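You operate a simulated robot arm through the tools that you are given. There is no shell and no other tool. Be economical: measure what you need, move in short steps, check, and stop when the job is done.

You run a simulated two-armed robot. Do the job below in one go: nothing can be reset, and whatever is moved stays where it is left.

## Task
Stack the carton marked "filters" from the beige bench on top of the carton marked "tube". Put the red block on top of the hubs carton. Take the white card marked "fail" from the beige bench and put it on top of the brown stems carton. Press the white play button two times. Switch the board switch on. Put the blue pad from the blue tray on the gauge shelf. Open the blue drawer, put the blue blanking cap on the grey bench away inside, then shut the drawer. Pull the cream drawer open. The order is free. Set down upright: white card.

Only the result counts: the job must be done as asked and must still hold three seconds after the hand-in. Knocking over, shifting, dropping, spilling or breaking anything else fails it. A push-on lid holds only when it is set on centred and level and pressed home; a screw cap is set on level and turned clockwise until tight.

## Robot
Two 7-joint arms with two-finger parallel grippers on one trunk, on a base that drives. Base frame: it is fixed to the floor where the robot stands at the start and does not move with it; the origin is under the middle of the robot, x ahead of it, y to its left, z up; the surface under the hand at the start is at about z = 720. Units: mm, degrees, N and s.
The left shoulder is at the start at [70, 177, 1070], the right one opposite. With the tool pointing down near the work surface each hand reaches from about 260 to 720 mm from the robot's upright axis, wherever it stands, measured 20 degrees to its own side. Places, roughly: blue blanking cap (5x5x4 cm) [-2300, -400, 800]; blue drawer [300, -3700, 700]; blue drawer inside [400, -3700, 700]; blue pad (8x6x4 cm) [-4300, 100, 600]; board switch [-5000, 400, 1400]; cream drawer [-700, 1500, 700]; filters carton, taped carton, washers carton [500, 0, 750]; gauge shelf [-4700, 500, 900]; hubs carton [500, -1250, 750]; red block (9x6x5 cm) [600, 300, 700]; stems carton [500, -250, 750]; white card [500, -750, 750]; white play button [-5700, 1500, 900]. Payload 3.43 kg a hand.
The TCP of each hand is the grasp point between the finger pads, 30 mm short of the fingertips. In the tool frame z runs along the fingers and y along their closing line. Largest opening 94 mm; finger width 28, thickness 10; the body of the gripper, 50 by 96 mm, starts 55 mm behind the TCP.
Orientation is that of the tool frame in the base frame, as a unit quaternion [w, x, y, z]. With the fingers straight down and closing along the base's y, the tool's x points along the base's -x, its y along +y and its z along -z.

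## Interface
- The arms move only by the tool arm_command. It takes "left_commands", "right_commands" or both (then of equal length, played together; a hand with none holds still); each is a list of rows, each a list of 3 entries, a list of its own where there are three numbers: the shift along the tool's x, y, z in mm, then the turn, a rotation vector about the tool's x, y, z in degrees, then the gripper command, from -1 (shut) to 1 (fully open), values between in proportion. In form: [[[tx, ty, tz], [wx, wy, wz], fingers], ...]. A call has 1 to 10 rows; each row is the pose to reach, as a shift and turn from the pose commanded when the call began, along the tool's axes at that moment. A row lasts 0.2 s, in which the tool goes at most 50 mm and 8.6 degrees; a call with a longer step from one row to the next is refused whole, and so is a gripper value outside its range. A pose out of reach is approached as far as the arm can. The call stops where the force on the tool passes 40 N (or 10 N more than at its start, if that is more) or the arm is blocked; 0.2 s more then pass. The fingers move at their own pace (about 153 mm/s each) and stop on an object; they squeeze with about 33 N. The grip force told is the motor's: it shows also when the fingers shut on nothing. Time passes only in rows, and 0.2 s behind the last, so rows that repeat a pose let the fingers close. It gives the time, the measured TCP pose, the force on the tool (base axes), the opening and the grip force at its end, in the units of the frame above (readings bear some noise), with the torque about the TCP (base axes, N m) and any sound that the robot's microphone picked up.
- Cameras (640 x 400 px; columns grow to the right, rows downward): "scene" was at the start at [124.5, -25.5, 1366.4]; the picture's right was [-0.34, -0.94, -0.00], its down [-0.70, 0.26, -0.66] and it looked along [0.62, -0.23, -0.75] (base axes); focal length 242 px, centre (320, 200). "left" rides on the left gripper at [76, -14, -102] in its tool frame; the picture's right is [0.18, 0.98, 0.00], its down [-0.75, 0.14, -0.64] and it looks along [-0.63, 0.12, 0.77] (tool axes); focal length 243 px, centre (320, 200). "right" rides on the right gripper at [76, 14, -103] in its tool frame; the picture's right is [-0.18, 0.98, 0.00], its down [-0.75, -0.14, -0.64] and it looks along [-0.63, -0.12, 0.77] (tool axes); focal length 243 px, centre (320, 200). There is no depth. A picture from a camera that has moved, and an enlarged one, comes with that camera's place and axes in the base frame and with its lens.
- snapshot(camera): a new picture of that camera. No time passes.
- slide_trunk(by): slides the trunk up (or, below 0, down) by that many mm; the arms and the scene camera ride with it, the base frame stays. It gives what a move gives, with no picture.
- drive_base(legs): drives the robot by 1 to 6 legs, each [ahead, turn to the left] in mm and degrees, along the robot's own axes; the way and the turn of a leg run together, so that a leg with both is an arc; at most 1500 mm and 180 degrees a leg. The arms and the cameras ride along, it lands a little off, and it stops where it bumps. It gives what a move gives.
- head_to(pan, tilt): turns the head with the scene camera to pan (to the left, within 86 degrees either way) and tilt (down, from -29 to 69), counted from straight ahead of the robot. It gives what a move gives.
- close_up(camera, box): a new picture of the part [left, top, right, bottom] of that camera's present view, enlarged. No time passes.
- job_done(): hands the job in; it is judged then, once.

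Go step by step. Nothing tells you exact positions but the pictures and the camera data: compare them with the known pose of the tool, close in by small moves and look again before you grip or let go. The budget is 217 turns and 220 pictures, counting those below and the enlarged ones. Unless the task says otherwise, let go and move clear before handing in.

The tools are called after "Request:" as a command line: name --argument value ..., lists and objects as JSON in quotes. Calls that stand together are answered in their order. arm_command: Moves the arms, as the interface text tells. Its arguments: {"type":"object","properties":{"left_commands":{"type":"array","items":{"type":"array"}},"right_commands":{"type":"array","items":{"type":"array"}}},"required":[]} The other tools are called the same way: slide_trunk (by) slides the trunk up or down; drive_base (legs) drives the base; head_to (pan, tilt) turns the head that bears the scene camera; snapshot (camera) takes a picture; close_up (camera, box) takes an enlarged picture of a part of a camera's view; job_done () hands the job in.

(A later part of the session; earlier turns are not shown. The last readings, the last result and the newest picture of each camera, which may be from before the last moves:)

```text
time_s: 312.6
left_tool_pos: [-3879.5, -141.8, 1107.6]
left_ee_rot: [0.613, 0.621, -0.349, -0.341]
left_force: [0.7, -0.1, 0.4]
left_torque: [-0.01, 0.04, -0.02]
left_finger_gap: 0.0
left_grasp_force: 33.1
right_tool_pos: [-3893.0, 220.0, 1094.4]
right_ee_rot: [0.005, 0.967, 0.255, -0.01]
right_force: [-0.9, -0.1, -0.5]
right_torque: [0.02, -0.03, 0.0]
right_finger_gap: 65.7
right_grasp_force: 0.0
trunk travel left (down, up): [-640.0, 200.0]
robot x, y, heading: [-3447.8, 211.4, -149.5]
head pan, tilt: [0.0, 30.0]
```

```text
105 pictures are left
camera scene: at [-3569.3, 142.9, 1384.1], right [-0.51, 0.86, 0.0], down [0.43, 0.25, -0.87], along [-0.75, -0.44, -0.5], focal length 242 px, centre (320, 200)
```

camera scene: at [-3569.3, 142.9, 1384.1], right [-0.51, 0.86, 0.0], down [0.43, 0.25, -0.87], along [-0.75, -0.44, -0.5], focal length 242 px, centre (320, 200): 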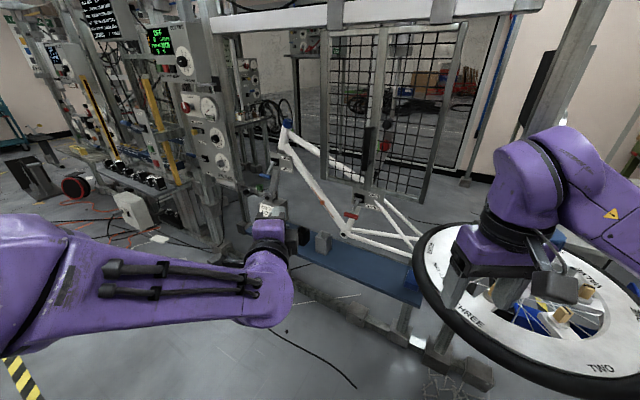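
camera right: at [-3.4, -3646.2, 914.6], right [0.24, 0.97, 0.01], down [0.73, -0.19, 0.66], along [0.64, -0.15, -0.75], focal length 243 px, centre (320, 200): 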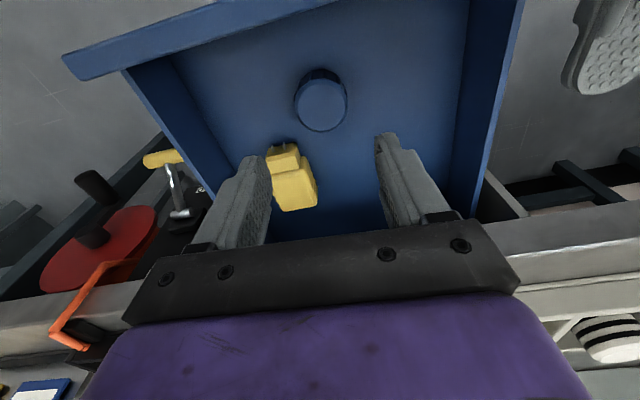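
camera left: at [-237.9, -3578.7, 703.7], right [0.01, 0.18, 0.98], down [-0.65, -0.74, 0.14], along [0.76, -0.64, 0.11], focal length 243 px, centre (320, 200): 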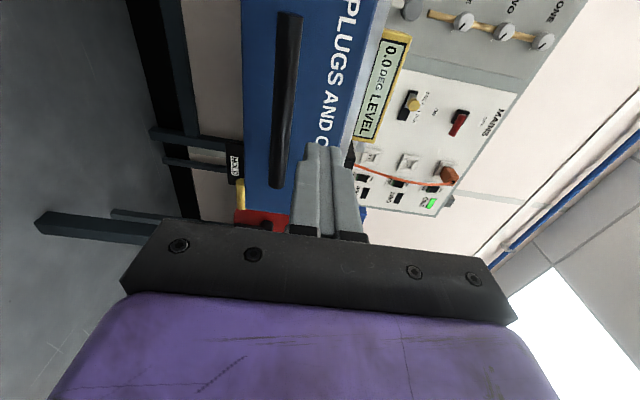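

The base was blocked by something low in front. I tilt the head down to see it.

Request:
head_to --pan -25 --tilt 60

Request:
snapshot --camera "scene"

Request:
head_to --pan 25 --tilt 60

Request:
snapshot --camera "scene"

```text
time_s: 313.6
left_tool_pos: [-3880.9, -143.4, 1107.8]
left_ee_rot: [0.613, 0.621, -0.349, -0.341]
left_force: [0.2, 0.4, -0.3]
left_torque: [-0.07, 0.0, -0.01]
left_finger_gap: 0.0
left_grasp_force: 32.2
right_tool_pos: [-3893.7, 218.9, 1094.0]
right_ee_rot: [0.005, 0.967, 0.255, -0.01]
right_force: [0.0, 0.0, -0.2]
right_torque: [0.02, 0.03, 0.0]
right_finger_gap: 65.9
right_grasp_force: 0.0
trunk travel left (down, up): [-640.0, 200.0]
robot x, y, heading: [-3444.2, 212.5, -149.4]
head pan, tilt: [-25.0, 60.0]
```

```text
104 pictures are left
camera scene: at [-3557.9, 182.3, 1341.9], right [-0.1, 1.0, 0.0], down [0.86, 0.08, -0.5], along [-0.5, -0.05, -0.87], focal length 242 px, centre (320, 200)
```

scene: 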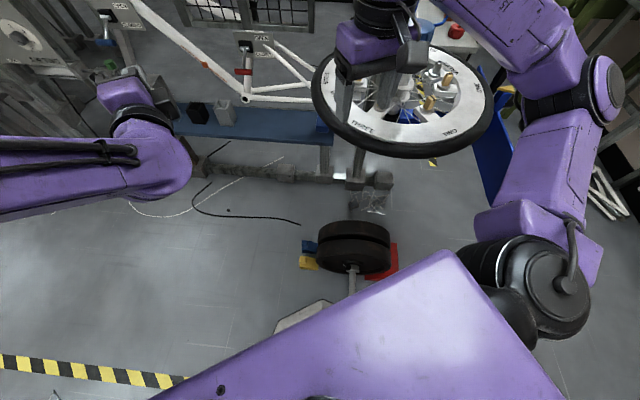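

```text
time_s: 314.8
left_tool_pos: [-3880.8, -141.0, 1108.4]
left_ee_rot: [0.613, 0.621, -0.349, -0.342]
left_force: [0.4, 0.4, 0.7]
left_torque: [-0.01, -0.01, -0.04]
left_finger_gap: 0.0
left_grasp_force: 33.3
right_tool_pos: [-3893.8, 219.6, 1094.9]
right_ee_rot: [0.005, 0.967, 0.254, -0.01]
right_force: [-0.3, -0.4, 0.5]
right_torque: [0.02, -0.02, -0.03]
right_finger_gap: 65.8
right_grasp_force: 0.0
trunk travel left (down, up): [-640.0, 200.0]
robot x, y, heading: [-3448.7, 209.9, -149.6]
head pan, tilt: [25.0, 60.0]
```

```text
103 pictures are left
camera scene: at [-3529.4, 134.0, 1341.9], right [-0.82, 0.57, 0.0], down [0.49, 0.71, -0.5], along [-0.28, -0.41, -0.87], focal length 242 px, centre (320, 200)
```

scene: 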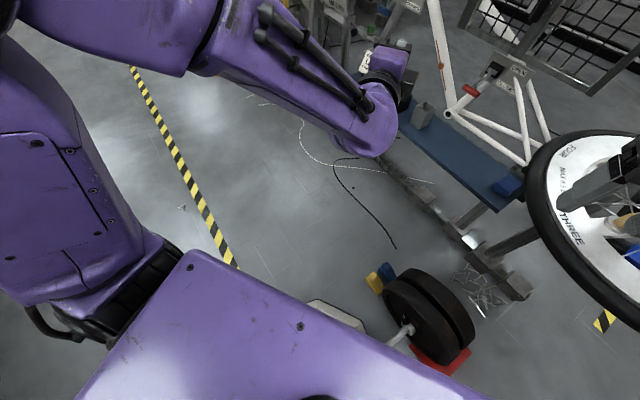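

A barbell wheel with chocks lies on the floor and touched the base. I back off and go around on its -y side.

Request:
drive_base --legs '[[-300, 0], [0, 30.5], [640, 0], [0, -61]]'

Request:
arm_command --left_commands '[[[0, 0, -40], [0, 0, 0], 0], [[0, 0, -80], [0, 0, 0], 0], [[0, 0, -120], [0, 0, 0], 0]]'

Request:
head_to --pan -15 --tilt 40

Request:
snapshot --camera "scene"

```text
time_s: 324.2
left_tool_pos: [-4055.7, -271.5, 1108.2]
left_ee_rot: [-0.497, -0.503, 0.505, 0.495]
left_force: [0.0, 0.1, 0.4]
left_torque: [0.02, 0.01, -0.01]
left_finger_gap: 0.1
left_grasp_force: 32.8
right_tool_pos: [-3877.4, 43.9, 1094.4]
right_ee_rot: [0.003, 1.0, -0.018, -0.01]
right_force: [-0.3, 0.4, -0.2]
right_torque: [-0.01, -0.01, 0.04]
right_finger_gap: 65.9
right_grasp_force: 0.0
trunk travel left (down, up): [-640.0, 200.0]
robot x, y, heading: [-3504.4, -197.7, 179.2]
head pan, tilt: [25.0, 60.0]
```

```text
time_s: 325.0
left_tool_pos: [-3938.8, -264.8, 1113.4]
left_ee_rot: [-0.498, -0.504, 0.504, 0.494]
left_force: [-0.1, 0.3, 0.7]
left_torque: [-0.01, 0.01, -0.02]
left_finger_gap: 47.2
left_grasp_force: 0.1
left hand out of reach, approached as far as the arm can: row 3
right_tool_pos: [-3877.6, 42.6, 1095.1]
right_ee_rot: [0.002, 1.0, -0.018, -0.01]
right_force: [0.5, 0.3, 0.2]
right_torque: [0.0, 0.03, -0.02]
right_finger_gap: 66.0
right_grasp_force: 0.1
trunk travel left (down, up): [-640.0, 200.0]
robot x, y, heading: [-3505.1, -195.8, 179.3]
head pan, tilt: [25.0, 60.0]
```

```text
time_s: 326.1
left_tool_pos: [-3940.3, -263.8, 1112.0]
left_ee_rot: [-0.497, -0.504, 0.504, 0.495]
left_force: [0.3, 0.1, 0.4]
left_torque: [-0.02, -0.01, 0.0]
left_finger_gap: 46.9
left_grasp_force: 0.1
right_tool_pos: [-3879.8, 42.0, 1095.7]
right_ee_rot: [0.002, 1.0, -0.017, -0.01]
right_force: [0.7, 0.3, -0.4]
right_torque: [0.01, 0.02, 0.05]
right_finger_gap: 65.9
right_grasp_force: 0.2
trunk travel left (down, up): [-640.0, 200.0]
robot x, y, heading: [-3504.0, -196.0, 179.2]
head pan, tilt: [-15.0, 40.0]
```

```text
102 pictures are left
camera scene: at [-3633.8, -169.5, 1368.6], right [0.28, 0.96, 0.0], down [0.62, -0.18, -0.77], along [-0.74, 0.21, -0.64], focal length 242 px, centre (320, 200)
```

scene: 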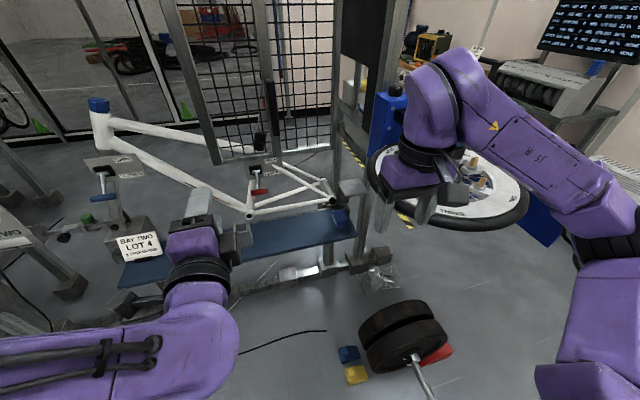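

Request:
close_up --camera "scene" --box '[230, 150, 430, 290]'

Request:
snapshot --camera "right"

```text
2.86 times, centred on (330, 220) of scene
camera zoom: at [-3633.8, -169.5, 1368.6], right [0.28, 0.96, 0.0], down [0.62, -0.18, -0.77], along [-0.74, 0.21, -0.64], focal length 691 px, centre (291, 143)
```

zoom: 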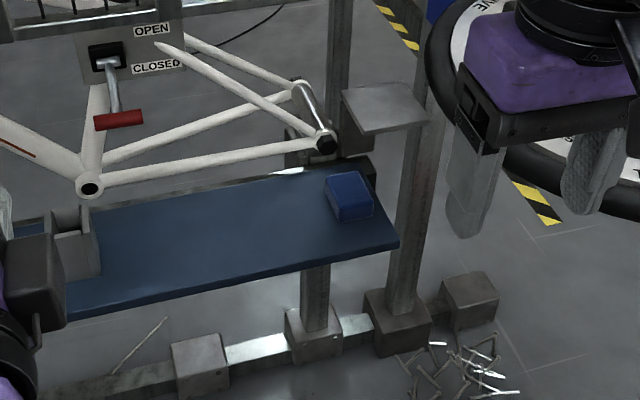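

```text
100 pictures are left
camera right: at [-3802.6, 25.5, 1195.4], right [-0.22, -0.98, 0.01], down [-0.73, 0.17, 0.66], along [-0.64, 0.14, -0.75], focal length 243 px, centre (320, 200)
```

right: 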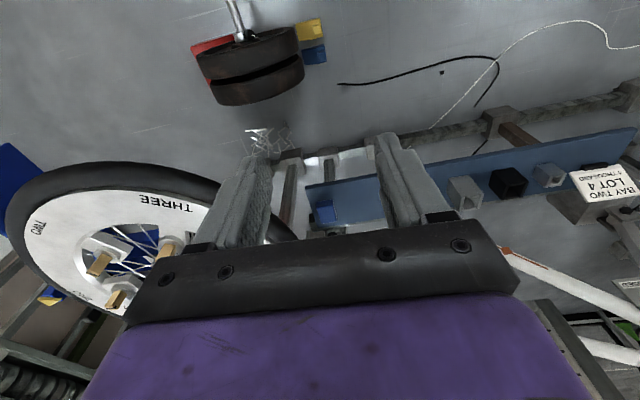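

The pad lies on the plank end, about 60 mm across y, near [-4340, 122, 630]. I drive ahead 255 mm.

Request:
drive_base --legs '[[255, 0]]'

Request:
snapshot --camera "right"

Request:
snapshot --camera "scene"

```text
time_s: 327.8
left_tool_pos: [-4178.3, -261.0, 1111.0]
left_ee_rot: [0.496, 0.505, -0.505, -0.494]
left_force: [-1.0, -0.6, -1.2]
left_torque: [0.01, 0.03, 0.01]
left_finger_gap: 46.9
left_grasp_force: 0.0
right_tool_pos: [-4117.4, 47.1, 1093.4]
right_ee_rot: [0.003, 1.0, -0.016, -0.008]
right_force: [-0.3, -0.6, -0.5]
right_torque: [0.0, -0.05, -0.01]
right_finger_gap: 65.9
right_grasp_force: 0.0
trunk travel left (down, up): [-640.0, 200.0]
robot x, y, heading: [-3734.9, -191.4, 179.1]
head pan, tilt: [-15.0, 40.0]
stopped in leg 1: the robot was blocked; the commanded pose is now the measured one
```

```text
99 pictures are left
camera right: at [-4041.6, 29.3, 1194.5], right [-0.22, -0.98, 0.01], down [-0.74, 0.17, 0.65], along [-0.64, 0.14, -0.76], focal length 243 px, centre (320, 200)
```

right: 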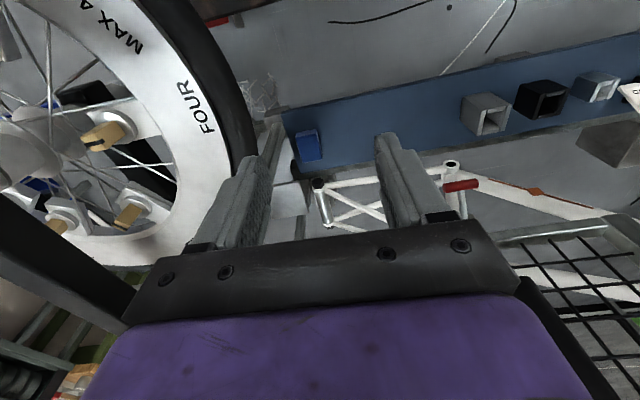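

```text
98 pictures are left
camera scene: at [-3873.4, -165.5, 1368.1], right [0.27, 0.96, 0.0], down [0.62, -0.18, -0.76], along [-0.73, 0.21, -0.65], focal length 242 px, centre (320, 200)
```

scene: 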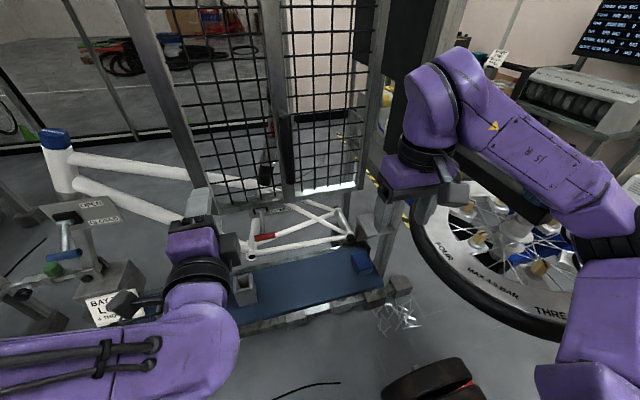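

The pad centre is about [-4325, 118, 640]. I bring the right hand above it at z 920, clear of the wheel rim.

Request:
arm_command --right_commands '[[[-40, -10, 10], [0, 0, 0], 0.6], [[-80, -20, 25], [0, 0, 0], 0.6], [[-120, -35, 50], [0, 0, 0], 0.6], [[-155, -48, 80], [0, 0, 0], 0.6], [[-185, -58, 110], [0, 0, 0], 0.6], [[-205, -63, 140], [0, 0, 0], 0.6], [[-210, -63, 173], [0, 0, 0], 0.6], [[-210, -63, 173], [0, 0, 0], 0.6]]'

Request:
snapshot --camera "right"

Request:
snapshot --camera "scene"

```text
time_s: 329.4
left_tool_pos: [-4169.4, -262.5, 1117.6]
left_ee_rot: [0.498, 0.502, -0.502, -0.497]
left_force: [0.1, 0.4, 0.3]
left_torque: [-0.04, 0.02, 0.03]
left_finger_gap: 47.1
left_grasp_force: 0.0
right_tool_pos: [-4314.9, 113.0, 970.5]
right_ee_rot: [0.006, 1.0, -0.015, -0.024]
right_force: [20.5, 1.5, -2.2]
right_torque: [0.01, 1.14, 0.96]
right_finger_gap: 75.4
right_grasp_force: 0.0
trunk travel left (down, up): [-640.0, 200.0]
robot x, y, heading: [-3734.5, -191.7, 178.7]
head pan, tilt: [-15.0, 40.0]
stopped in row 7 (right hand): the force on the tool passed its limit at 54 N (the readings are from after the stop); the commanded pose is now the measured one
```

```text
97 pictures are left
camera right: at [-4235.9, 97.1, 1068.5], right [-0.21, -0.98, 0.02], down [-0.72, 0.17, 0.68], along [-0.66, 0.13, -0.74], focal length 243 px, centre (320, 200)
```

right: 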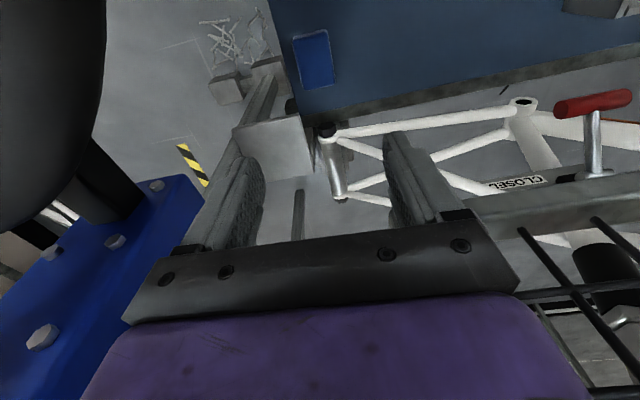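

```text
96 pictures are left
camera scene: at [-3859.0, -168.5, 1371.5], right [0.28, 0.96, 0.0], down [0.61, -0.18, -0.77], along [-0.74, 0.22, -0.64], focal length 242 px, centre (320, 200)
```

scene: 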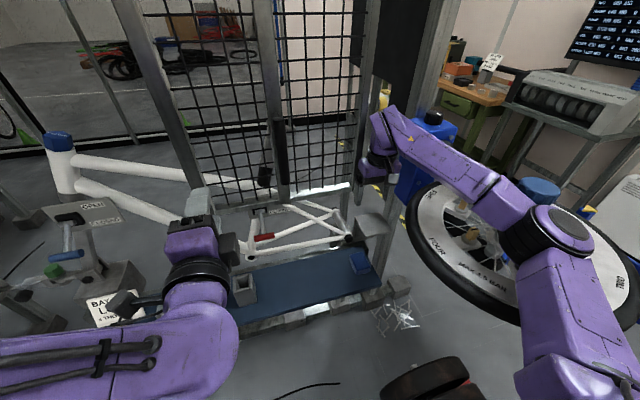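

The right gripper touched the mesh cage (at x≈-4340), and the wheel limits the right forearm. I withdraw the right hand and will use the left hand instead with the robot turned.

Request:
arm_command --right_commands '[[[30, 5, 0], [0, 0, 0], 0.6], [[65, 10, -20], [0, 0, 0], 0.6], [[105, 20, -50], [0, 0, 0], 0.6], [[145, 30, -75], [0, 0, 0], 0.6], [[180, 40, -100], [0, 0, 0], 0.6], [[205, 50, -130], [0, 0, 0], 0.6]]'

Request:
snapshot --camera "scene"

```text
refused: row 3 steps farther than a row can; nothing moved
```

```text
95 pictures are left
camera scene: at [-3859.0, -168.5, 1371.5], right [0.28, 0.96, 0.0], down [0.61, -0.18, -0.77], along [-0.74, 0.22, -0.64], focal length 242 px, centre (320, 200)
```

scene: 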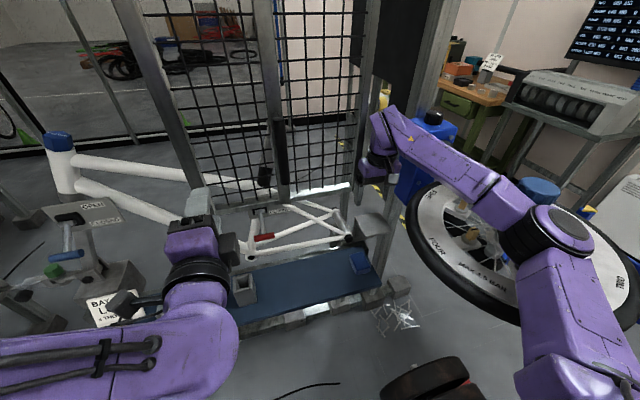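

Request:
arm_command --right_commands '[[[30, 5, 0], [0, 0, 0], 0.6], [[65, 10, -15], [0, 0, 0], 0.6], [[100, 20, -40], [0, 0, 0], 0.6], [[135, 30, -65], [0, 0, 0], 0.6], [[170, 40, -90], [0, 0, 0], 0.6], [[200, 50, -120], [0, 0, 0], 0.6]]'

Request:
drive_base --legs '[[-40, 0]]'

Request:
snapshot --camera "scene"

```text
time_s: 330.8
left_tool_pos: [-4174.9, -259.3, 1112.8]
left_ee_rot: [0.497, 0.504, -0.504, -0.495]
left_force: [-0.2, -1.0, -0.3]
left_torque: [-0.01, -0.03, -0.01]
left_finger_gap: 47.0
left_grasp_force: 0.0
right_tool_pos: [-4117.4, 59.6, 1070.9]
right_ee_rot: [0.006, 1.0, -0.014, -0.018]
right_force: [0.4, 0.8, 0.5]
right_torque: [0.0, 0.03, 0.0]
right_finger_gap: 75.2
right_grasp_force: 0.1
trunk travel left (down, up): [-640.0, 200.0]
robot x, y, heading: [-3740.1, -191.5, 179.4]
head pan, tilt: [-15.0, 40.0]
```

```text
time_s: 331.6
left_tool_pos: [-4137.6, -260.6, 1113.0]
left_ee_rot: [0.498, 0.504, -0.504, -0.494]
left_force: [0.6, 0.1, -0.1]
left_torque: [0.03, 0.0, -0.01]
left_finger_gap: 46.9
left_grasp_force: 0.0
right_tool_pos: [-4079.5, 59.8, 1070.1]
right_ee_rot: [0.007, 1.0, -0.014, -0.017]
right_force: [0.5, 0.3, 0.0]
right_torque: [0.01, -0.02, 0.0]
right_finger_gap: 75.4
right_grasp_force: 0.1
trunk travel left (down, up): [-640.0, 200.0]
robot x, y, heading: [-3699.7, -190.1, 179.0]
head pan, tilt: [-15.0, 40.0]
```

```text
94 pictures are left
camera scene: at [-3830.3, -165.8, 1368.4], right [0.28, 0.96, 0.0], down [0.62, -0.18, -0.77], along [-0.74, 0.21, -0.64], focal length 242 px, centre (320, 200)
```

scene: 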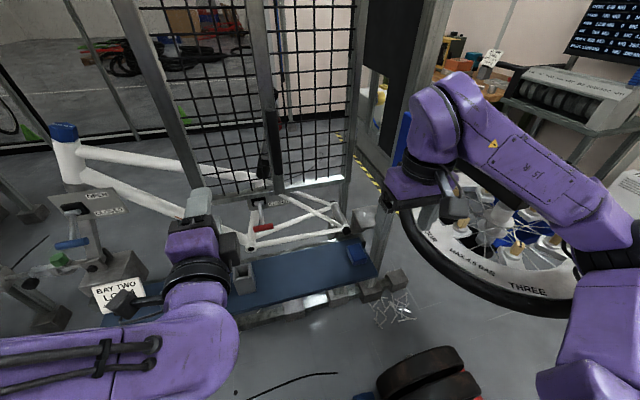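

I edge forward and turn the robot right by 38° so that the left hand faces the pad.

Request:
drive_base --legs '[[28, 0], [0, -38]]'

Request:
snapshot --camera "scene"

```text
time_s: 334.3
left_tool_pos: [-4109.7, 29.8, 1113.3]
left_ee_rot: [-0.303, -0.306, 0.644, 0.632]
left_force: [-1.0, 0.5, 0.0]
left_torque: [-0.02, -0.01, 0.0]
left_finger_gap: 47.0
left_grasp_force: 0.1
right_tool_pos: [-3863.4, 243.0, 1070.3]
right_ee_rot: [0.001, 0.938, -0.347, -0.018]
right_force: [0.0, -0.1, -0.1]
right_torque: [0.0, -0.01, 0.0]
right_finger_gap: 75.3
right_grasp_force: 0.1
trunk travel left (down, up): [-640.0, 200.0]
robot x, y, heading: [-3729.9, -192.1, 139.9]
head pan, tilt: [-15.0, 40.0]
```

```text
93 pictures are left
camera scene: at [-3812.0, -88.0, 1368.6], right [0.82, 0.57, 0.0], down [0.37, -0.53, -0.77], along [-0.44, 0.63, -0.64], focal length 242 px, centre (320, 200)
```

scene: 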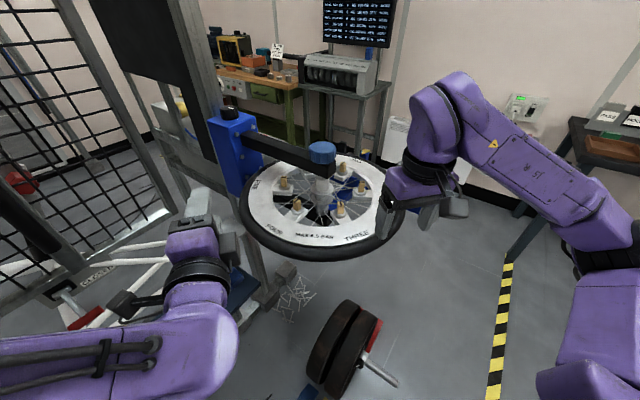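

The pad is near [-4338, 122]; the wheel rim (z≈850) is about 80 mm clear of it. I turn the left hand to point straight down, closing along y.

Request:
arm_command --left_commands '[[[0, 0, 0], [2.66, 5.71, -5.71], 0.6], [[0, 0, 0], [5.31, 11.42, -11.42], 0.6], [[0, 0, 0], [7.97, 17.13, -17.13], 0.6], [[0, 0, 0], [10.63, 22.84, -22.84], 0.6], [[0, 0, 0], [13.29, 28.55, -28.55], 0.6], [[0, 0, 0], [15.94, 34.25, -34.25], 0.6], [[0, 0, 0], [18.6, 39.96, -39.96], 0.6], [[0, 0, 0], [21.26, 45.67, -45.67], 0.6], [[0, 0, 0], [23.91, 51.38, -51.38], 0.6], [[0, 0, 0], [26.57, 57.09, -57.09], 0.6]]'

Request:
arm_command --left_commands '[[[0, 0, 0], [2.36, 5.06, -5.06], 0.6], [[0, 0, 0], [4.71, 10.13, -10.13], 0.6], [[0, 0, 0], [7.07, 15.19, -15.19], 0.6], [[0, 0, 0], [9.43, 20.25, -20.25], 0.6], [[0, 0, 0], [11.78, 25.32, -25.32], 0.6], [[0, 0, 0], [14.14, 30.38, -30.38], 0.6], [[0, 0, 0], [16.5, 35.44, -35.44], 0.6], [[0, 0, 0], [18.85, 40.5, -40.5], 0.6], [[0, 0, 0], [18.85, 40.5, -40.5], 0.6]]'

Request:
snapshot --camera "scene"

Request:
snapshot --camera "left"

```text
time_s: 336.5
left_tool_pos: [-4110.4, 31.1, 1111.8]
left_ee_rot: [0.164, 0.87, -0.33, -0.328]
left_force: [-0.3, 0.1, -0.7]
left_torque: [-0.03, 0.0, 0.0]
left_finger_gap: 75.2
left_grasp_force: 0.0
right_tool_pos: [-3863.5, 243.4, 1069.6]
right_ee_rot: [0.0, 0.937, -0.348, -0.018]
right_force: [-0.6, 0.6, -0.1]
right_torque: [0.0, -0.01, 0.03]
right_finger_gap: 75.4
right_grasp_force: 0.1
trunk travel left (down, up): [-640.0, 200.0]
robot x, y, heading: [-3725.8, -192.0, 140.0]
head pan, tilt: [-15.0, 40.0]
```

```text
time_s: 338.5
left_tool_pos: [-4110.3, 30.9, 1113.3]
left_ee_rot: [0.006, 1.0, 0.011, 0.005]
left_force: [0.2, 0.7, -0.2]
left_torque: [0.01, 0.03, 0.01]
left_finger_gap: 75.4
left_grasp_force: 0.1
right_tool_pos: [-3861.6, 243.5, 1070.1]
right_ee_rot: [0.0, 0.938, -0.346, -0.019]
right_force: [0.0, 0.4, 0.0]
right_torque: [-0.03, 0.01, -0.03]
right_finger_gap: 75.4
right_grasp_force: 0.1
trunk travel left (down, up): [-640.0, 200.0]
robot x, y, heading: [-3724.2, -189.3, 139.7]
head pan, tilt: [-15.0, 40.0]
```

```text
92 pictures are left
camera scene: at [-3811.5, -87.7, 1368.6], right [0.82, 0.57, 0.0], down [0.37, -0.53, -0.77], along [-0.44, 0.63, -0.64], focal length 242 px, centre (320, 200)
```

scene: 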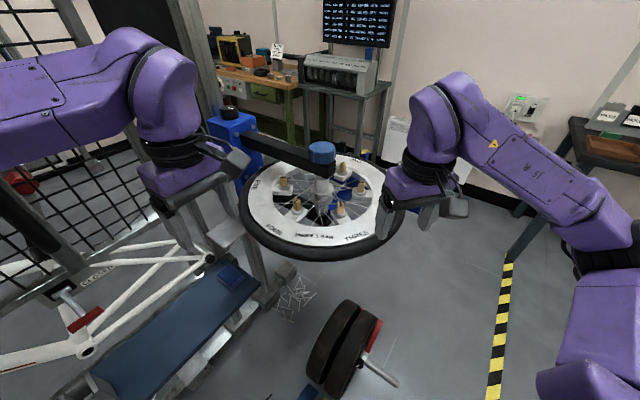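

```text
91 pictures are left
camera left: at [-4034.4, 48.3, 1215.8], right [0.21, -0.98, 0.01], down [-0.76, -0.15, 0.64], along [-0.62, -0.14, -0.77], focal length 243 px, centre (320, 200)
```

left: 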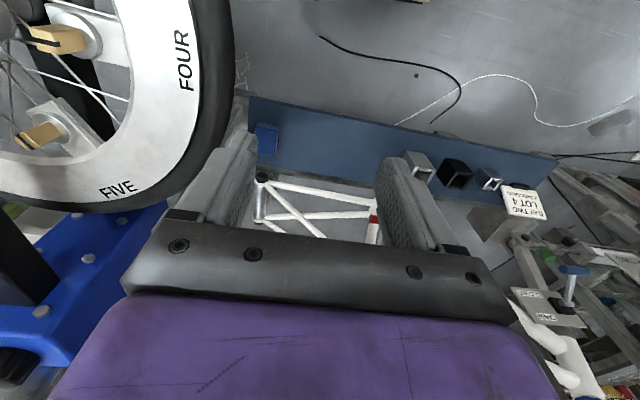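

The pad is at [-4327, 123, 640]. Coming from straight above is tight with the wheel rim and mesh, so I'll approach from the front under the rim: tilt the left hand to 30° below horizontal, and move the right hand aside.

Request:
arm_command --left_commands '[[[8, 0, 0], [0, -8.5, 0], 0.6], [[16, 0, 0], [0, -17, 0], 0.6], [[24, 0, 0], [0, -25.5, 0], 0.6], [[32, 0, 0], [0, -34, 0], 0.6], [[40, 0, 0], [0, -42.5, 0], 0.6], [[40, 0, 0], [0, -51, 0], 0.6], [[40, 0, 0], [0, -59.5, 0], 0.6], [[40, 0, 0], [0, -60, 0], 0.6]]' --right_commands '[[[0, -20, 0], [0, 0, 0], 0.6], [[0, -40, 0], [0, 0, 0], 0.6], [[0, -60, 0], [0, 0, 0], 0.6], [[0, -80, 0], [0, 0, 0], 0.6], [[0, -100, 0], [0, 0, 0], 0.6], [[0, -120, 0], [0, 0, 0], 0.6], [[0, -120, 0], [0, 0, 0], 0.6], [[0, -120, 0], [0, 0, 0], 0.6]]'

Request:
snapshot --camera "scene"

```text
time_s: 340.3
left_tool_pos: [-4070.4, 32.3, 1112.7]
left_ee_rot: [0.011, 0.868, 0.006, -0.496]
left_force: [-0.6, -0.2, 0.2]
left_torque: [-0.01, -0.01, -0.02]
left_finger_gap: 75.1
left_grasp_force: 0.0
right_tool_pos: [-3783.0, 336.3, 1068.0]
right_ee_rot: [0.001, 0.938, -0.347, -0.018]
right_force: [0.3, 0.1, -0.4]
right_torque: [0.01, -0.03, 0.0]
right_finger_gap: 75.4
right_grasp_force: 0.0
trunk travel left (down, up): [-640.0, 200.0]
robot x, y, heading: [-3725.1, -190.7, 139.8]
head pan, tilt: [-15.0, 40.0]
```

```text
90 pictures are left
camera scene: at [-3812.4, -88.0, 1368.6], right [0.82, 0.57, 0.0], down [0.37, -0.53, -0.77], along [-0.44, 0.63, -0.64], focal length 242 px, centre (320, 200)
```

scene: 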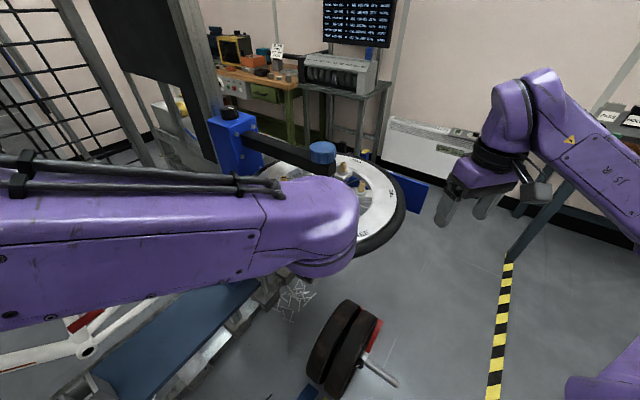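

The left forearm would come too near the cage, so I'll instead use the right hand low and tilted, passing under the rim. I turn back to heading 180 and back off 260 mm to set up.

Request:
drive_base --legs '[[0, 40], [-260, 0]]'

Request:
arm_command --right_commands '[[[0, 10, 0], [0, -8.5, 0], 0.6], [[0, 20, 0], [0, -17, 0], 0.6], [[0, 30, 0], [0, -25.5, 0], 0.6], [[0, 40, 0], [0, -34, 0], 0.6], [[0, 50, 0], [0, -42.5, 0], 0.6], [[0, 60, 0], [0, -51, 0], 0.6], [[0, 60, 0], [0, -59.5, 0], 0.6], [[0, 60, 0], [0, -65, 0], 0.6]]'

Request:
snapshot --camera "scene"

```text
time_s: 344.0
left_tool_pos: [-3873.5, -241.4, 1113.2]
left_ee_rot: [0.178, 0.815, 0.299, -0.463]
left_force: [-0.7, 0.0, 0.5]
left_torque: [-0.01, -0.02, -0.03]
left_finger_gap: 75.3
left_grasp_force: 0.1
right_tool_pos: [-3846.8, 175.2, 1068.5]
right_ee_rot: [0.007, 1.0, -0.009, -0.017]
right_force: [1.0, -0.9, 1.0]
right_torque: [-0.05, 0.01, 0.01]
right_finger_gap: 75.1
right_grasp_force: 0.0
trunk travel left (down, up): [-640.0, 200.0]
robot x, y, heading: [-3467.7, -195.5, 179.4]
head pan, tilt: [-15.0, 40.0]
```

```text
time_s: 345.8
left_tool_pos: [-3872.2, -242.5, 1112.5]
left_ee_rot: [0.177, 0.816, 0.299, -0.462]
left_force: [-1.2, -0.7, 0.1]
left_torque: [-0.06, 0.03, 0.08]
left_finger_gap: 75.4
left_grasp_force: 0.0
right_tool_pos: [-3912.8, 188.1, 1015.9]
right_ee_rot: [-0.041, 0.838, 0.014, -0.544]
right_force: [10.7, -7.6, 23.8]
right_torque: [1.16, 1.11, -0.29]
right_finger_gap: 73.5
right_grasp_force: 0.1
right hand out of reach, approached as far as the arm can: row 3, 4, 5, 6, 7, 8
trunk travel left (down, up): [-640.0, 200.0]
robot x, y, heading: [-3467.2, -197.4, 179.4]
head pan, tilt: [-15.0, 40.0]
stopped in row 8 (right hand): the force on the tool passed its limit at 173 N (the readings are from after the stop); the commanded pose is now the measured one
```

```text
89 pictures are left
camera scene: at [-3595.5, -171.8, 1368.8], right [0.27, 0.96, 0.0], down [0.62, -0.17, -0.77], along [-0.74, 0.21, -0.64], focal length 242 px, centre (320, 200)
```

scene: 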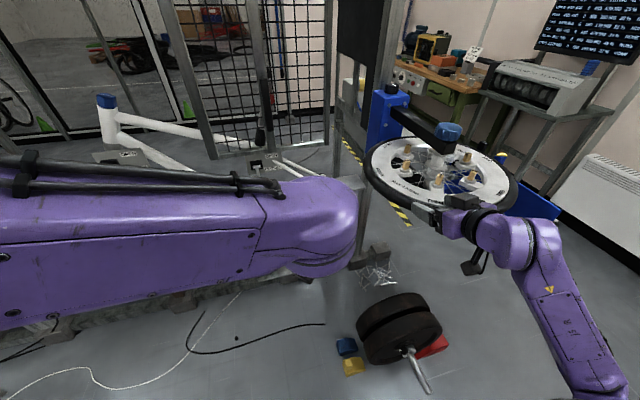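

The right hand pressed on the wheel: its rim is really at z≈980, centre about [-4045, 282]. I lift the hand straight up off it and back away.

Request:
arm_command --right_commands '[[[-36, -3, -16], [0, 0, 0], 0.6], [[-73, -6, -32], [0, 0, 0], 0.6], [[-91, -8, -40], [0, 0, 0], 0.6], [[-91, -8, -40], [0, 0, 0], 0.6]]'

Request:
snapshot --camera "scene"

```text
time_s: 346.8
left_tool_pos: [-3873.5, -241.5, 1112.0]
left_ee_rot: [0.178, 0.816, 0.298, -0.462]
left_force: [-0.5, 1.0, 0.6]
left_torque: [-0.02, -0.02, -0.02]
left_finger_gap: 75.2
left_grasp_force: 0.1
right_tool_pos: [-3897.3, 212.9, 1100.6]
right_ee_rot: [-0.037, 0.84, 0.013, -0.541]
right_force: [0.8, -0.5, 0.0]
right_torque: [0.0, -0.03, -0.04]
right_finger_gap: 75.3
right_grasp_force: 0.1
right hand out of reach, approached as far as the arm can: row 1, 2, 3, 4
trunk travel left (down, up): [-640.0, 200.0]
robot x, y, heading: [-3467.7, -195.3, 179.3]
head pan, tilt: [-15.0, 40.0]
```

```text
88 pictures are left
camera scene: at [-3596.9, -169.4, 1368.6], right [0.27, 0.96, 0.0], down [0.62, -0.17, -0.77], along [-0.74, 0.21, -0.64], focal length 242 px, centre (320, 200)
```

scene: 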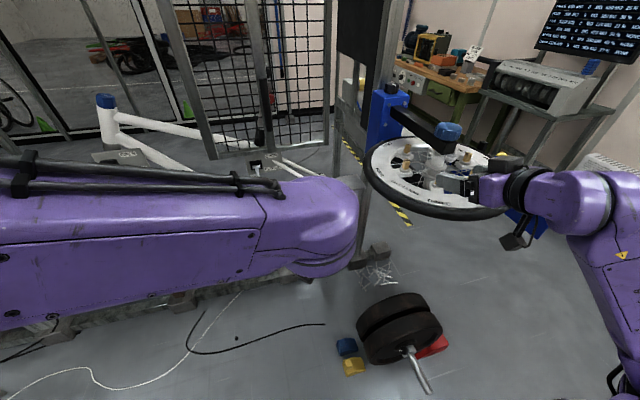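

The wheel looks unchanged. I back away to about (-3228, -122) and lower the trunk there.

Request:
drive_base --legs '[[0, 17.5], [-250, 0], [0, -17]]'

Request:
slide_trunk --by -380

Request:
snapshot --camera "scene"

Request:
snapshot --camera "right"

```text
time_s: 350.6
left_tool_pos: [-3634.6, -172.8, 1112.8]
left_ee_rot: [0.182, 0.814, 0.305, -0.46]
left_force: [-0.6, -0.4, -0.3]
left_torque: [0.01, -0.01, -0.01]
left_finger_gap: 75.0
left_grasp_force: 0.0
right_tool_pos: [-3663.8, 280.3, 1099.9]
right_ee_rot: [-0.035, 0.84, 0.018, -0.541]
right_force: [0.2, -0.2, 0.4]
right_torque: [0.03, 0.01, -0.04]
right_finger_gap: 75.3
right_grasp_force: 0.0
trunk travel left (down, up): [-640.0, 200.0]
robot x, y, heading: [-3225.8, -120.1, -179.5]
head pan, tilt: [-15.0, 40.0]
```

```text
time_s: 354.3
left_tool_pos: [-3633.5, -172.1, 731.5]
left_ee_rot: [0.182, 0.814, 0.304, -0.461]
left_force: [0.4, -0.2, -0.4]
left_torque: [-0.04, -0.03, -0.01]
left_finger_gap: 75.1
left_grasp_force: 0.1
right_tool_pos: [-3664.3, 280.0, 719.3]
right_ee_rot: [-0.034, 0.84, 0.019, -0.541]
right_force: [0.4, 0.1, -0.5]
right_torque: [-0.01, -0.01, 0.02]
right_finger_gap: 75.2
right_grasp_force: 0.0
trunk travel left (down, up): [-260.0, 580.0]
robot x, y, heading: [-3227.6, -121.8, -180.0]
head pan, tilt: [-15.0, 40.0]
```

```text
87 pictures are left
camera scene: at [-3358.2, -97.4, 988.7], right [0.26, 0.97, 0.0], down [0.62, -0.16, -0.77], along [-0.74, 0.2, -0.64], focal length 242 px, centre (320, 200)
```

scene: 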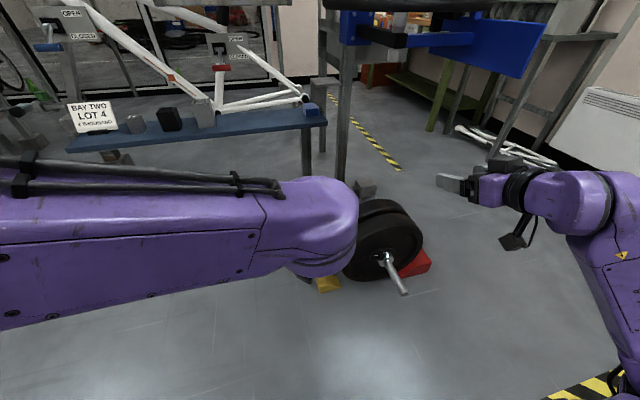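

```text
86 pictures are left
camera right: at [-3540.8, 266.8, 691.3], right [-0.08, -0.99, 0.09], down [0.27, 0.07, 0.96], along [-0.96, 0.1, 0.27], focal length 243 px, centre (320, 200)
```

right: 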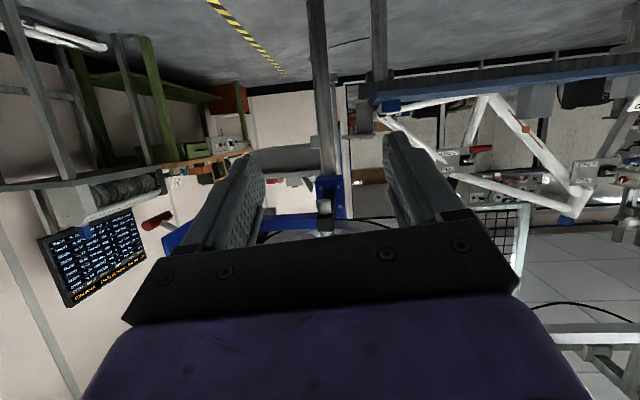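

Clear view now: the pad is at [-4325, 121, 632]. I level and aim the right hand (30° below horizontal) at y=123, z=650 while still well back.

Request:
arm_command --right_commands '[[[0, 32, 27], [-0.6, 1.2, 1], 0.6], [[0, 65, 54], [-1.2, 2.4, 2], 0.6], [[0, 97, 81], [-1.8, 3.6, 3], 0.6], [[0, 130, 108], [-2.4, 4.8, 4], 0.6], [[0, 162, 135], [-2.9, 6, 4.9], 0.6], [[0, 162, 135], [-2.9, 6, 4.9], 0.6]]'

Request:
snapshot --camera "right"

Request:
snapshot --camera "scene"

```text
time_s: 355.7
left_tool_pos: [-3635.5, -173.3, 731.6]
left_ee_rot: [0.183, 0.813, 0.305, -0.461]
left_force: [-0.3, 0.6, 0.1]
left_torque: [0.0, 0.0, -0.02]
left_finger_gap: 75.3
left_grasp_force: 0.0
right_tool_pos: [-3698.1, 209.7, 554.0]
right_ee_rot: [0.01, 0.868, -0.005, -0.496]
right_force: [0.3, 0.4, 0.4]
right_torque: [0.01, -0.01, 0.02]
right_finger_gap: 74.9
right_grasp_force: 0.0
right hand out of reach, approached as far as the arm can: row 1, 2, 3, 4, 5, 6
trunk travel left (down, up): [-260.0, 580.0]
robot x, y, heading: [-3224.9, -123.1, -179.8]
head pan, tilt: [-15.0, 40.0]
```

```text
85 pictures are left
camera right: at [-3572.9, 193.6, 539.9], right [-0.09, -0.98, 0.18], down [0.17, 0.16, 0.97], along [-0.98, 0.12, 0.15], focal length 243 px, centre (320, 200)
```

right: 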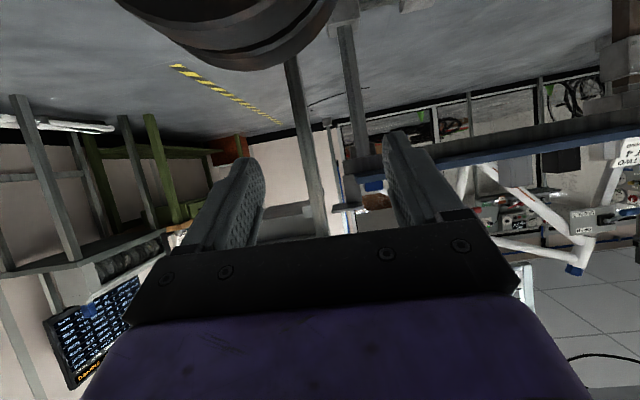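

```text
84 pictures are left
camera scene: at [-3358.3, -97.4, 988.6], right [0.26, 0.97, 0.0], down [0.62, -0.16, -0.77], along [-0.74, 0.2, -0.64], focal length 242 px, centre (320, 200)
```

scene: 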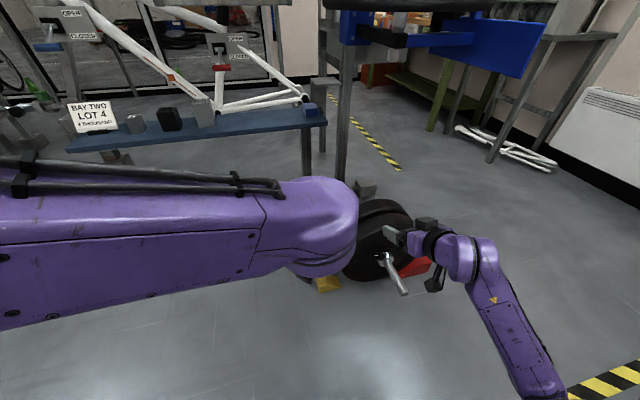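

Request:
arm_command --right_commands '[[[-40, 0, -24], [0, 0, 0], 0.6], [[-83, 0, -49], [0, 0, 0], 0.6], [[-100, 0, -15], [0, 0, 0], 0.6], [[-129, 10, 20], [0, 0, 0], 0.6], [[-129, 50, 28], [0, 0, 0], 0.6], [[-129, 87, 28], [0, 0, 0], 0.6], [[-129, 87, 28], [0, 0, 0], 0.6]]'

Request:
snapshot --camera "scene"

```text
time_s: 357.3
left_tool_pos: [-3634.4, -173.7, 731.5]
left_ee_rot: [0.183, 0.813, 0.305, -0.461]
left_force: [1.5, 1.3, 0.3]
left_torque: [0.01, 0.01, -0.02]
left_finger_gap: 75.0
left_grasp_force: 0.1
right_tool_pos: [-3696.6, 219.2, 565.0]
right_ee_rot: [0.011, 0.868, -0.004, -0.497]
right_force: [-0.8, 0.1, -0.1]
right_torque: [0.04, -0.02, 0.02]
right_finger_gap: 75.2
right_grasp_force: 0.2
right hand out of reach, approached as far as the arm can: row 1, 2, 3, 4, 5, 6, 7
trunk travel left (down, up): [-260.0, 580.0]
robot x, y, heading: [-3227.7, -118.8, -180.0]
head pan, tilt: [-15.0, 40.0]
```

```text
83 pictures are left
camera scene: at [-3358.2, -97.4, 988.6], right [0.26, 0.97, 0.0], down [0.62, -0.16, -0.77], along [-0.74, 0.2, -0.64], focal length 242 px, centre (320, 200)
```

scene: 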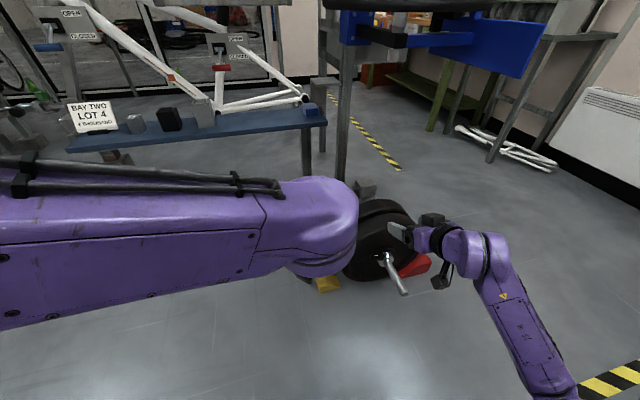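

The right arm can't do the low forward pose. New plan: both hands back to pointing down, trunk raised, and the robot placed at about (-3900, -330) heading 165° so the right arm reaches the pad nearly straight and clear of the wheel.

Request:
slide_trunk --by 380

Request:
arm_command --left_commands '[[[-8, 19, 14], [2.32, 6.38, 4.02], 0.6], [[-16, 38, 28], [4.64, 12.76, 8.04], 0.6], [[-24, 58, 43], [6.97, 19.1, 12.1], 0.6], [[-32, 77, 57], [9.29, 25.5, 16.1], 0.6], [[-40, 97, 71], [11.6, 31.9, 20.1], 0.6], [[-48, 116, 85], [13.9, 38.3, 24.1], 0.6], [[-56, 135, 100], [16.3, 44.6, 28.2], 0.6], [[-64, 155, 114], [18.6, 51, 32.2], 0.6], [[-72, 174, 128], [20.9, 57.4, 36.2], 0.6]]' --right_commands '[[[0, 0, 0], [0, 7, 0], 0.6], [[0, 0, 0], [0, 14, 0], 0.6], [[0, 0, 0], [0, 21, 0], 0.6], [[0, 0, 0], [0, 28, 0], 0.6], [[0, 0, 0], [0, 35, 0], 0.6], [[0, 0, 0], [0, 42, 0], 0.6], [[0, 0, 0], [0, 49, 0], 0.6], [[0, 0, 0], [0, 56, 0], 0.6], [[0, 0, 0], [0, 59, 0], 0.6]]'

Request:
snapshot --camera "scene"

```text
time_s: 360.9
left_tool_pos: [-3634.6, -173.1, 1111.4]
left_ee_rot: [0.181, 0.814, 0.304, -0.461]
left_force: [-0.3, -1.0, -0.4]
left_torque: [0.0, 0.01, -0.02]
left_finger_gap: 75.2
left_grasp_force: 0.1
right_tool_pos: [-3694.7, 219.5, 945.6]
right_ee_rot: [0.01, 0.868, -0.005, -0.496]
right_force: [0.6, 0.0, -0.5]
right_torque: [-0.02, 0.01, 0.02]
right_finger_gap: 75.5
right_grasp_force: 0.0
trunk travel left (down, up): [-640.0, 200.0]
robot x, y, heading: [-3225.9, -126.3, -179.9]
head pan, tilt: [-15.0, 40.0]
```

```text
time_s: 362.9
left_tool_pos: [-3602.1, -391.3, 1091.6]
left_ee_rot: [0.001, 0.999, 0.032, -0.004]
left_force: [0.5, -0.1, 0.4]
left_torque: [-0.03, -0.02, 0.03]
left_finger_gap: 75.0
left_grasp_force: 0.0
left hand out of reach, approached as far as the arm can: row 9
right_tool_pos: [-3654.7, 285.8, 954.0]
right_ee_rot: [-0.016, 0.996, -0.018, -0.089]
right_force: [1.0, -0.4, -0.1]
right_torque: [0.01, 0.0, -0.01]
right_finger_gap: 75.4
right_grasp_force: 0.0
right hand out of reach, approached as far as the arm can: row 1, 2, 3, 4, 5, 6, 7, 8, 9
trunk travel left (down, up): [-640.0, 200.0]
robot x, y, heading: [-3225.2, -121.5, -179.8]
head pan, tilt: [-15.0, 40.0]
```

```text
82 pictures are left
camera scene: at [-3356.8, -99.3, 1368.8], right [0.26, 0.97, 0.0], down [0.62, -0.16, -0.77], along [-0.74, 0.2, -0.64], focal length 242 px, centre (320, 200)
```

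scene: 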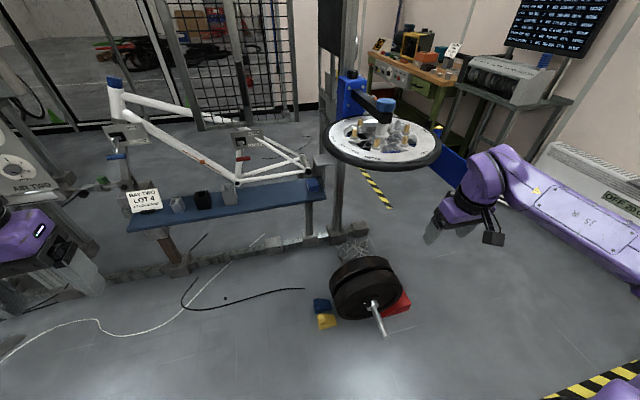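

Request:
arm_command --right_commands '[[[-5, 15, -40], [0, 3, 0], 0.6], [[-10, 30, -80], [0, 6, 0], 0.6], [[-20, 50, -120], [0, 10, 0], 0.6], [[-30, 70, -150], [0, 10, 0], 0.6], [[-40, 100, -180], [0, 10, 0], 0.6], [[-40, 100, -180], [0, 10, 0], 0.6]]'

Request:
snapshot --camera "scene"

```text
time_s: 364.3
left_tool_pos: [-3602.7, -388.8, 1092.1]
left_ee_rot: [0.002, 0.999, 0.034, -0.004]
left_force: [0.0, 0.1, -0.2]
left_torque: [-0.03, -0.02, 0.0]
left_finger_gap: 75.6
left_grasp_force: 0.1
right_tool_pos: [-3663.9, 185.3, 1131.2]
right_ee_rot: [-0.012, 1.0, -0.02, -0.002]
right_force: [0.1, -0.6, -0.3]
right_torque: [-0.03, -0.03, -0.02]
right_finger_gap: 75.2
right_grasp_force: 0.1
trunk travel left (down, up): [-640.0, 200.0]
robot x, y, heading: [-3225.2, -118.2, -179.7]
head pan, tilt: [-15.0, 40.0]
```

```text
81 pictures are left
camera scene: at [-3358.3, -96.3, 1368.6], right [0.26, 0.97, 0.0], down [0.62, -0.17, -0.77], along [-0.74, 0.2, -0.64], focal length 242 px, centre (320, 200)
```

scene: 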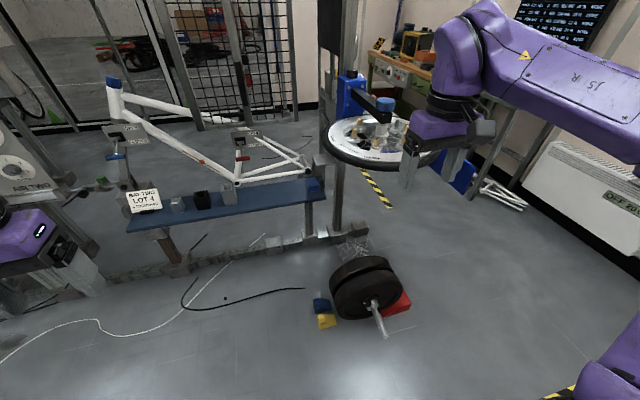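

The right elbow always swings out over the wheel, so the left arm, nearly straight from about (-3900, -330) at heading 130°, is the way. I yaw the left hand by 50° left now and drive round to line up.

Request:
arm_command --left_commands '[[[-5, -20, 0], [0, 0, -8.4], 0.6], [[-10, -45, 0], [0, 0, -16.8], 0.6], [[-15, -70, 0], [0, 0, -25.2], 0.6], [[-20, -95, 0], [0, 0, -33.6], 0.6], [[-30, -120, 0], [0, 0, -42], 0.6], [[-40, -150, 0], [0, 0, -50], 0.6], [[-40, -150, 0], [0, 0, -50], 0.6]]'

Request:
drive_base --legs '[[0, 59], [690, 0], [0, -109]]'

Request:
snapshot --camera "scene"

```text
time_s: 365.9
left_tool_pos: [-3644.6, -240.2, 1091.6]
left_ee_rot: [0.005, 0.9, 0.436, 0.007]
left_force: [-0.5, -0.3, 0.1]
left_torque: [0.02, -0.01, -0.01]
left_finger_gap: 75.2
left_grasp_force: 0.0
right_tool_pos: [-3663.6, 183.6, 1131.8]
right_ee_rot: [-0.012, 1.0, -0.019, -0.002]
right_force: [0.7, 0.2, 0.6]
right_torque: [0.02, 0.02, 0.03]
right_finger_gap: 75.4
right_grasp_force: 0.1
trunk travel left (down, up): [-640.0, 200.0]
robot x, y, heading: [-3226.3, -122.1, -179.7]
head pan, tilt: [-15.0, 40.0]
```

```text
time_s: 377.0
left_tool_pos: [-3926.8, -466.3, 1091.6]
left_ee_rot: [0.008, 1.0, 0.002, 0.003]
left_force: [0.4, 1.0, 0.9]
left_torque: [-0.01, -0.03, 0.0]
left_finger_gap: 75.0
left_grasp_force: 0.1
right_tool_pos: [-3607.2, -187.2, 1131.7]
right_ee_rot: [-0.012, 0.893, -0.45, 0.004]
right_force: [-1.0, 0.1, 1.3]
right_torque: [0.02, -0.01, -0.01]
right_finger_gap: 75.4
right_grasp_force: 0.1
trunk travel left (down, up): [-640.0, 200.0]
robot x, y, heading: [-3577.0, -720.0, 128.8]
head pan, tilt: [-15.0, 40.0]
```

```text
80 pictures are left
camera scene: at [-3638.4, -600.9, 1368.6], right [0.92, 0.4, 0.0], down [0.26, -0.59, -0.77], along [-0.31, 0.7, -0.64], focal length 242 px, centre (320, 200)
```

scene: 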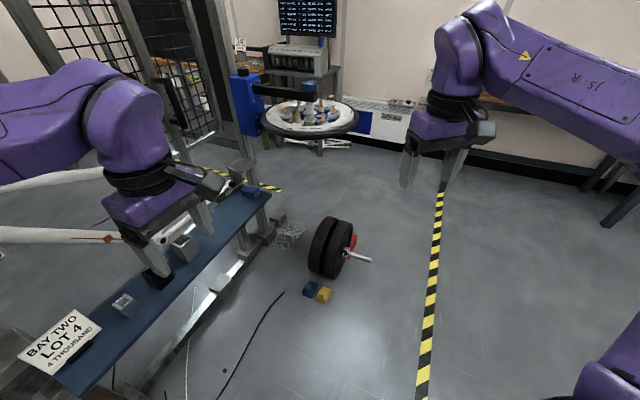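

The view is clear. I extend the left hand forward and low here in the open, then drive in.

Request:
arm_command --left_commands '[[[-7, -18, 39], [0, 0, 0], 0.6], [[-14, -36, 78], [0, 0, 0], 0.6], [[-20, -54, 117], [0, 0, 0], 0.6], [[-27, -72, 156], [0, 0, 0], 0.6], [[-34, -90, 195], [0, 0, 0], 0.6], [[-40, -108, 234], [0, 0, 0], 0.6], [[-47, -126, 273], [0, 0, 0], 0.6], [[-54, -144, 312], [0, 0, 0], 0.6], [[-60, -162, 351], [0, 0, 0], 0.6], [[-67, -181, 390], [0, 0, 0], 0.6]]'

Request:
snapshot --camera "scene"

```text
time_s: 379.2
left_tool_pos: [-3993.4, -291.2, 694.6]
left_ee_rot: [0.009, 1.0, 0.0, 0.004]
left_force: [1.0, 0.1, 1.3]
left_torque: [0.01, -0.05, -0.02]
left_finger_gap: 75.5
left_grasp_force: 0.1
right_tool_pos: [-3607.8, -186.2, 1131.0]
right_ee_rot: [-0.011, 0.893, -0.451, 0.005]
right_force: [0.1, -0.6, -0.6]
right_torque: [-0.02, 0.02, -0.03]
right_finger_gap: 75.3
right_grasp_force: 0.0
trunk travel left (down, up): [-640.0, 200.0]
robot x, y, heading: [-3578.3, -717.9, 128.5]
head pan, tilt: [-15.0, 40.0]
```

```text
79 pictures are left
camera scene: at [-3638.6, -599.4, 1368.5], right [0.92, 0.4, 0.0], down [0.26, -0.59, -0.77], along [-0.31, 0.7, -0.64], focal length 242 px, centre (320, 200)
```

scene: 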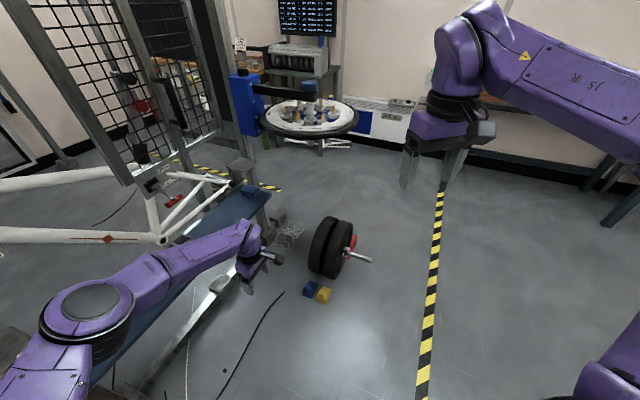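

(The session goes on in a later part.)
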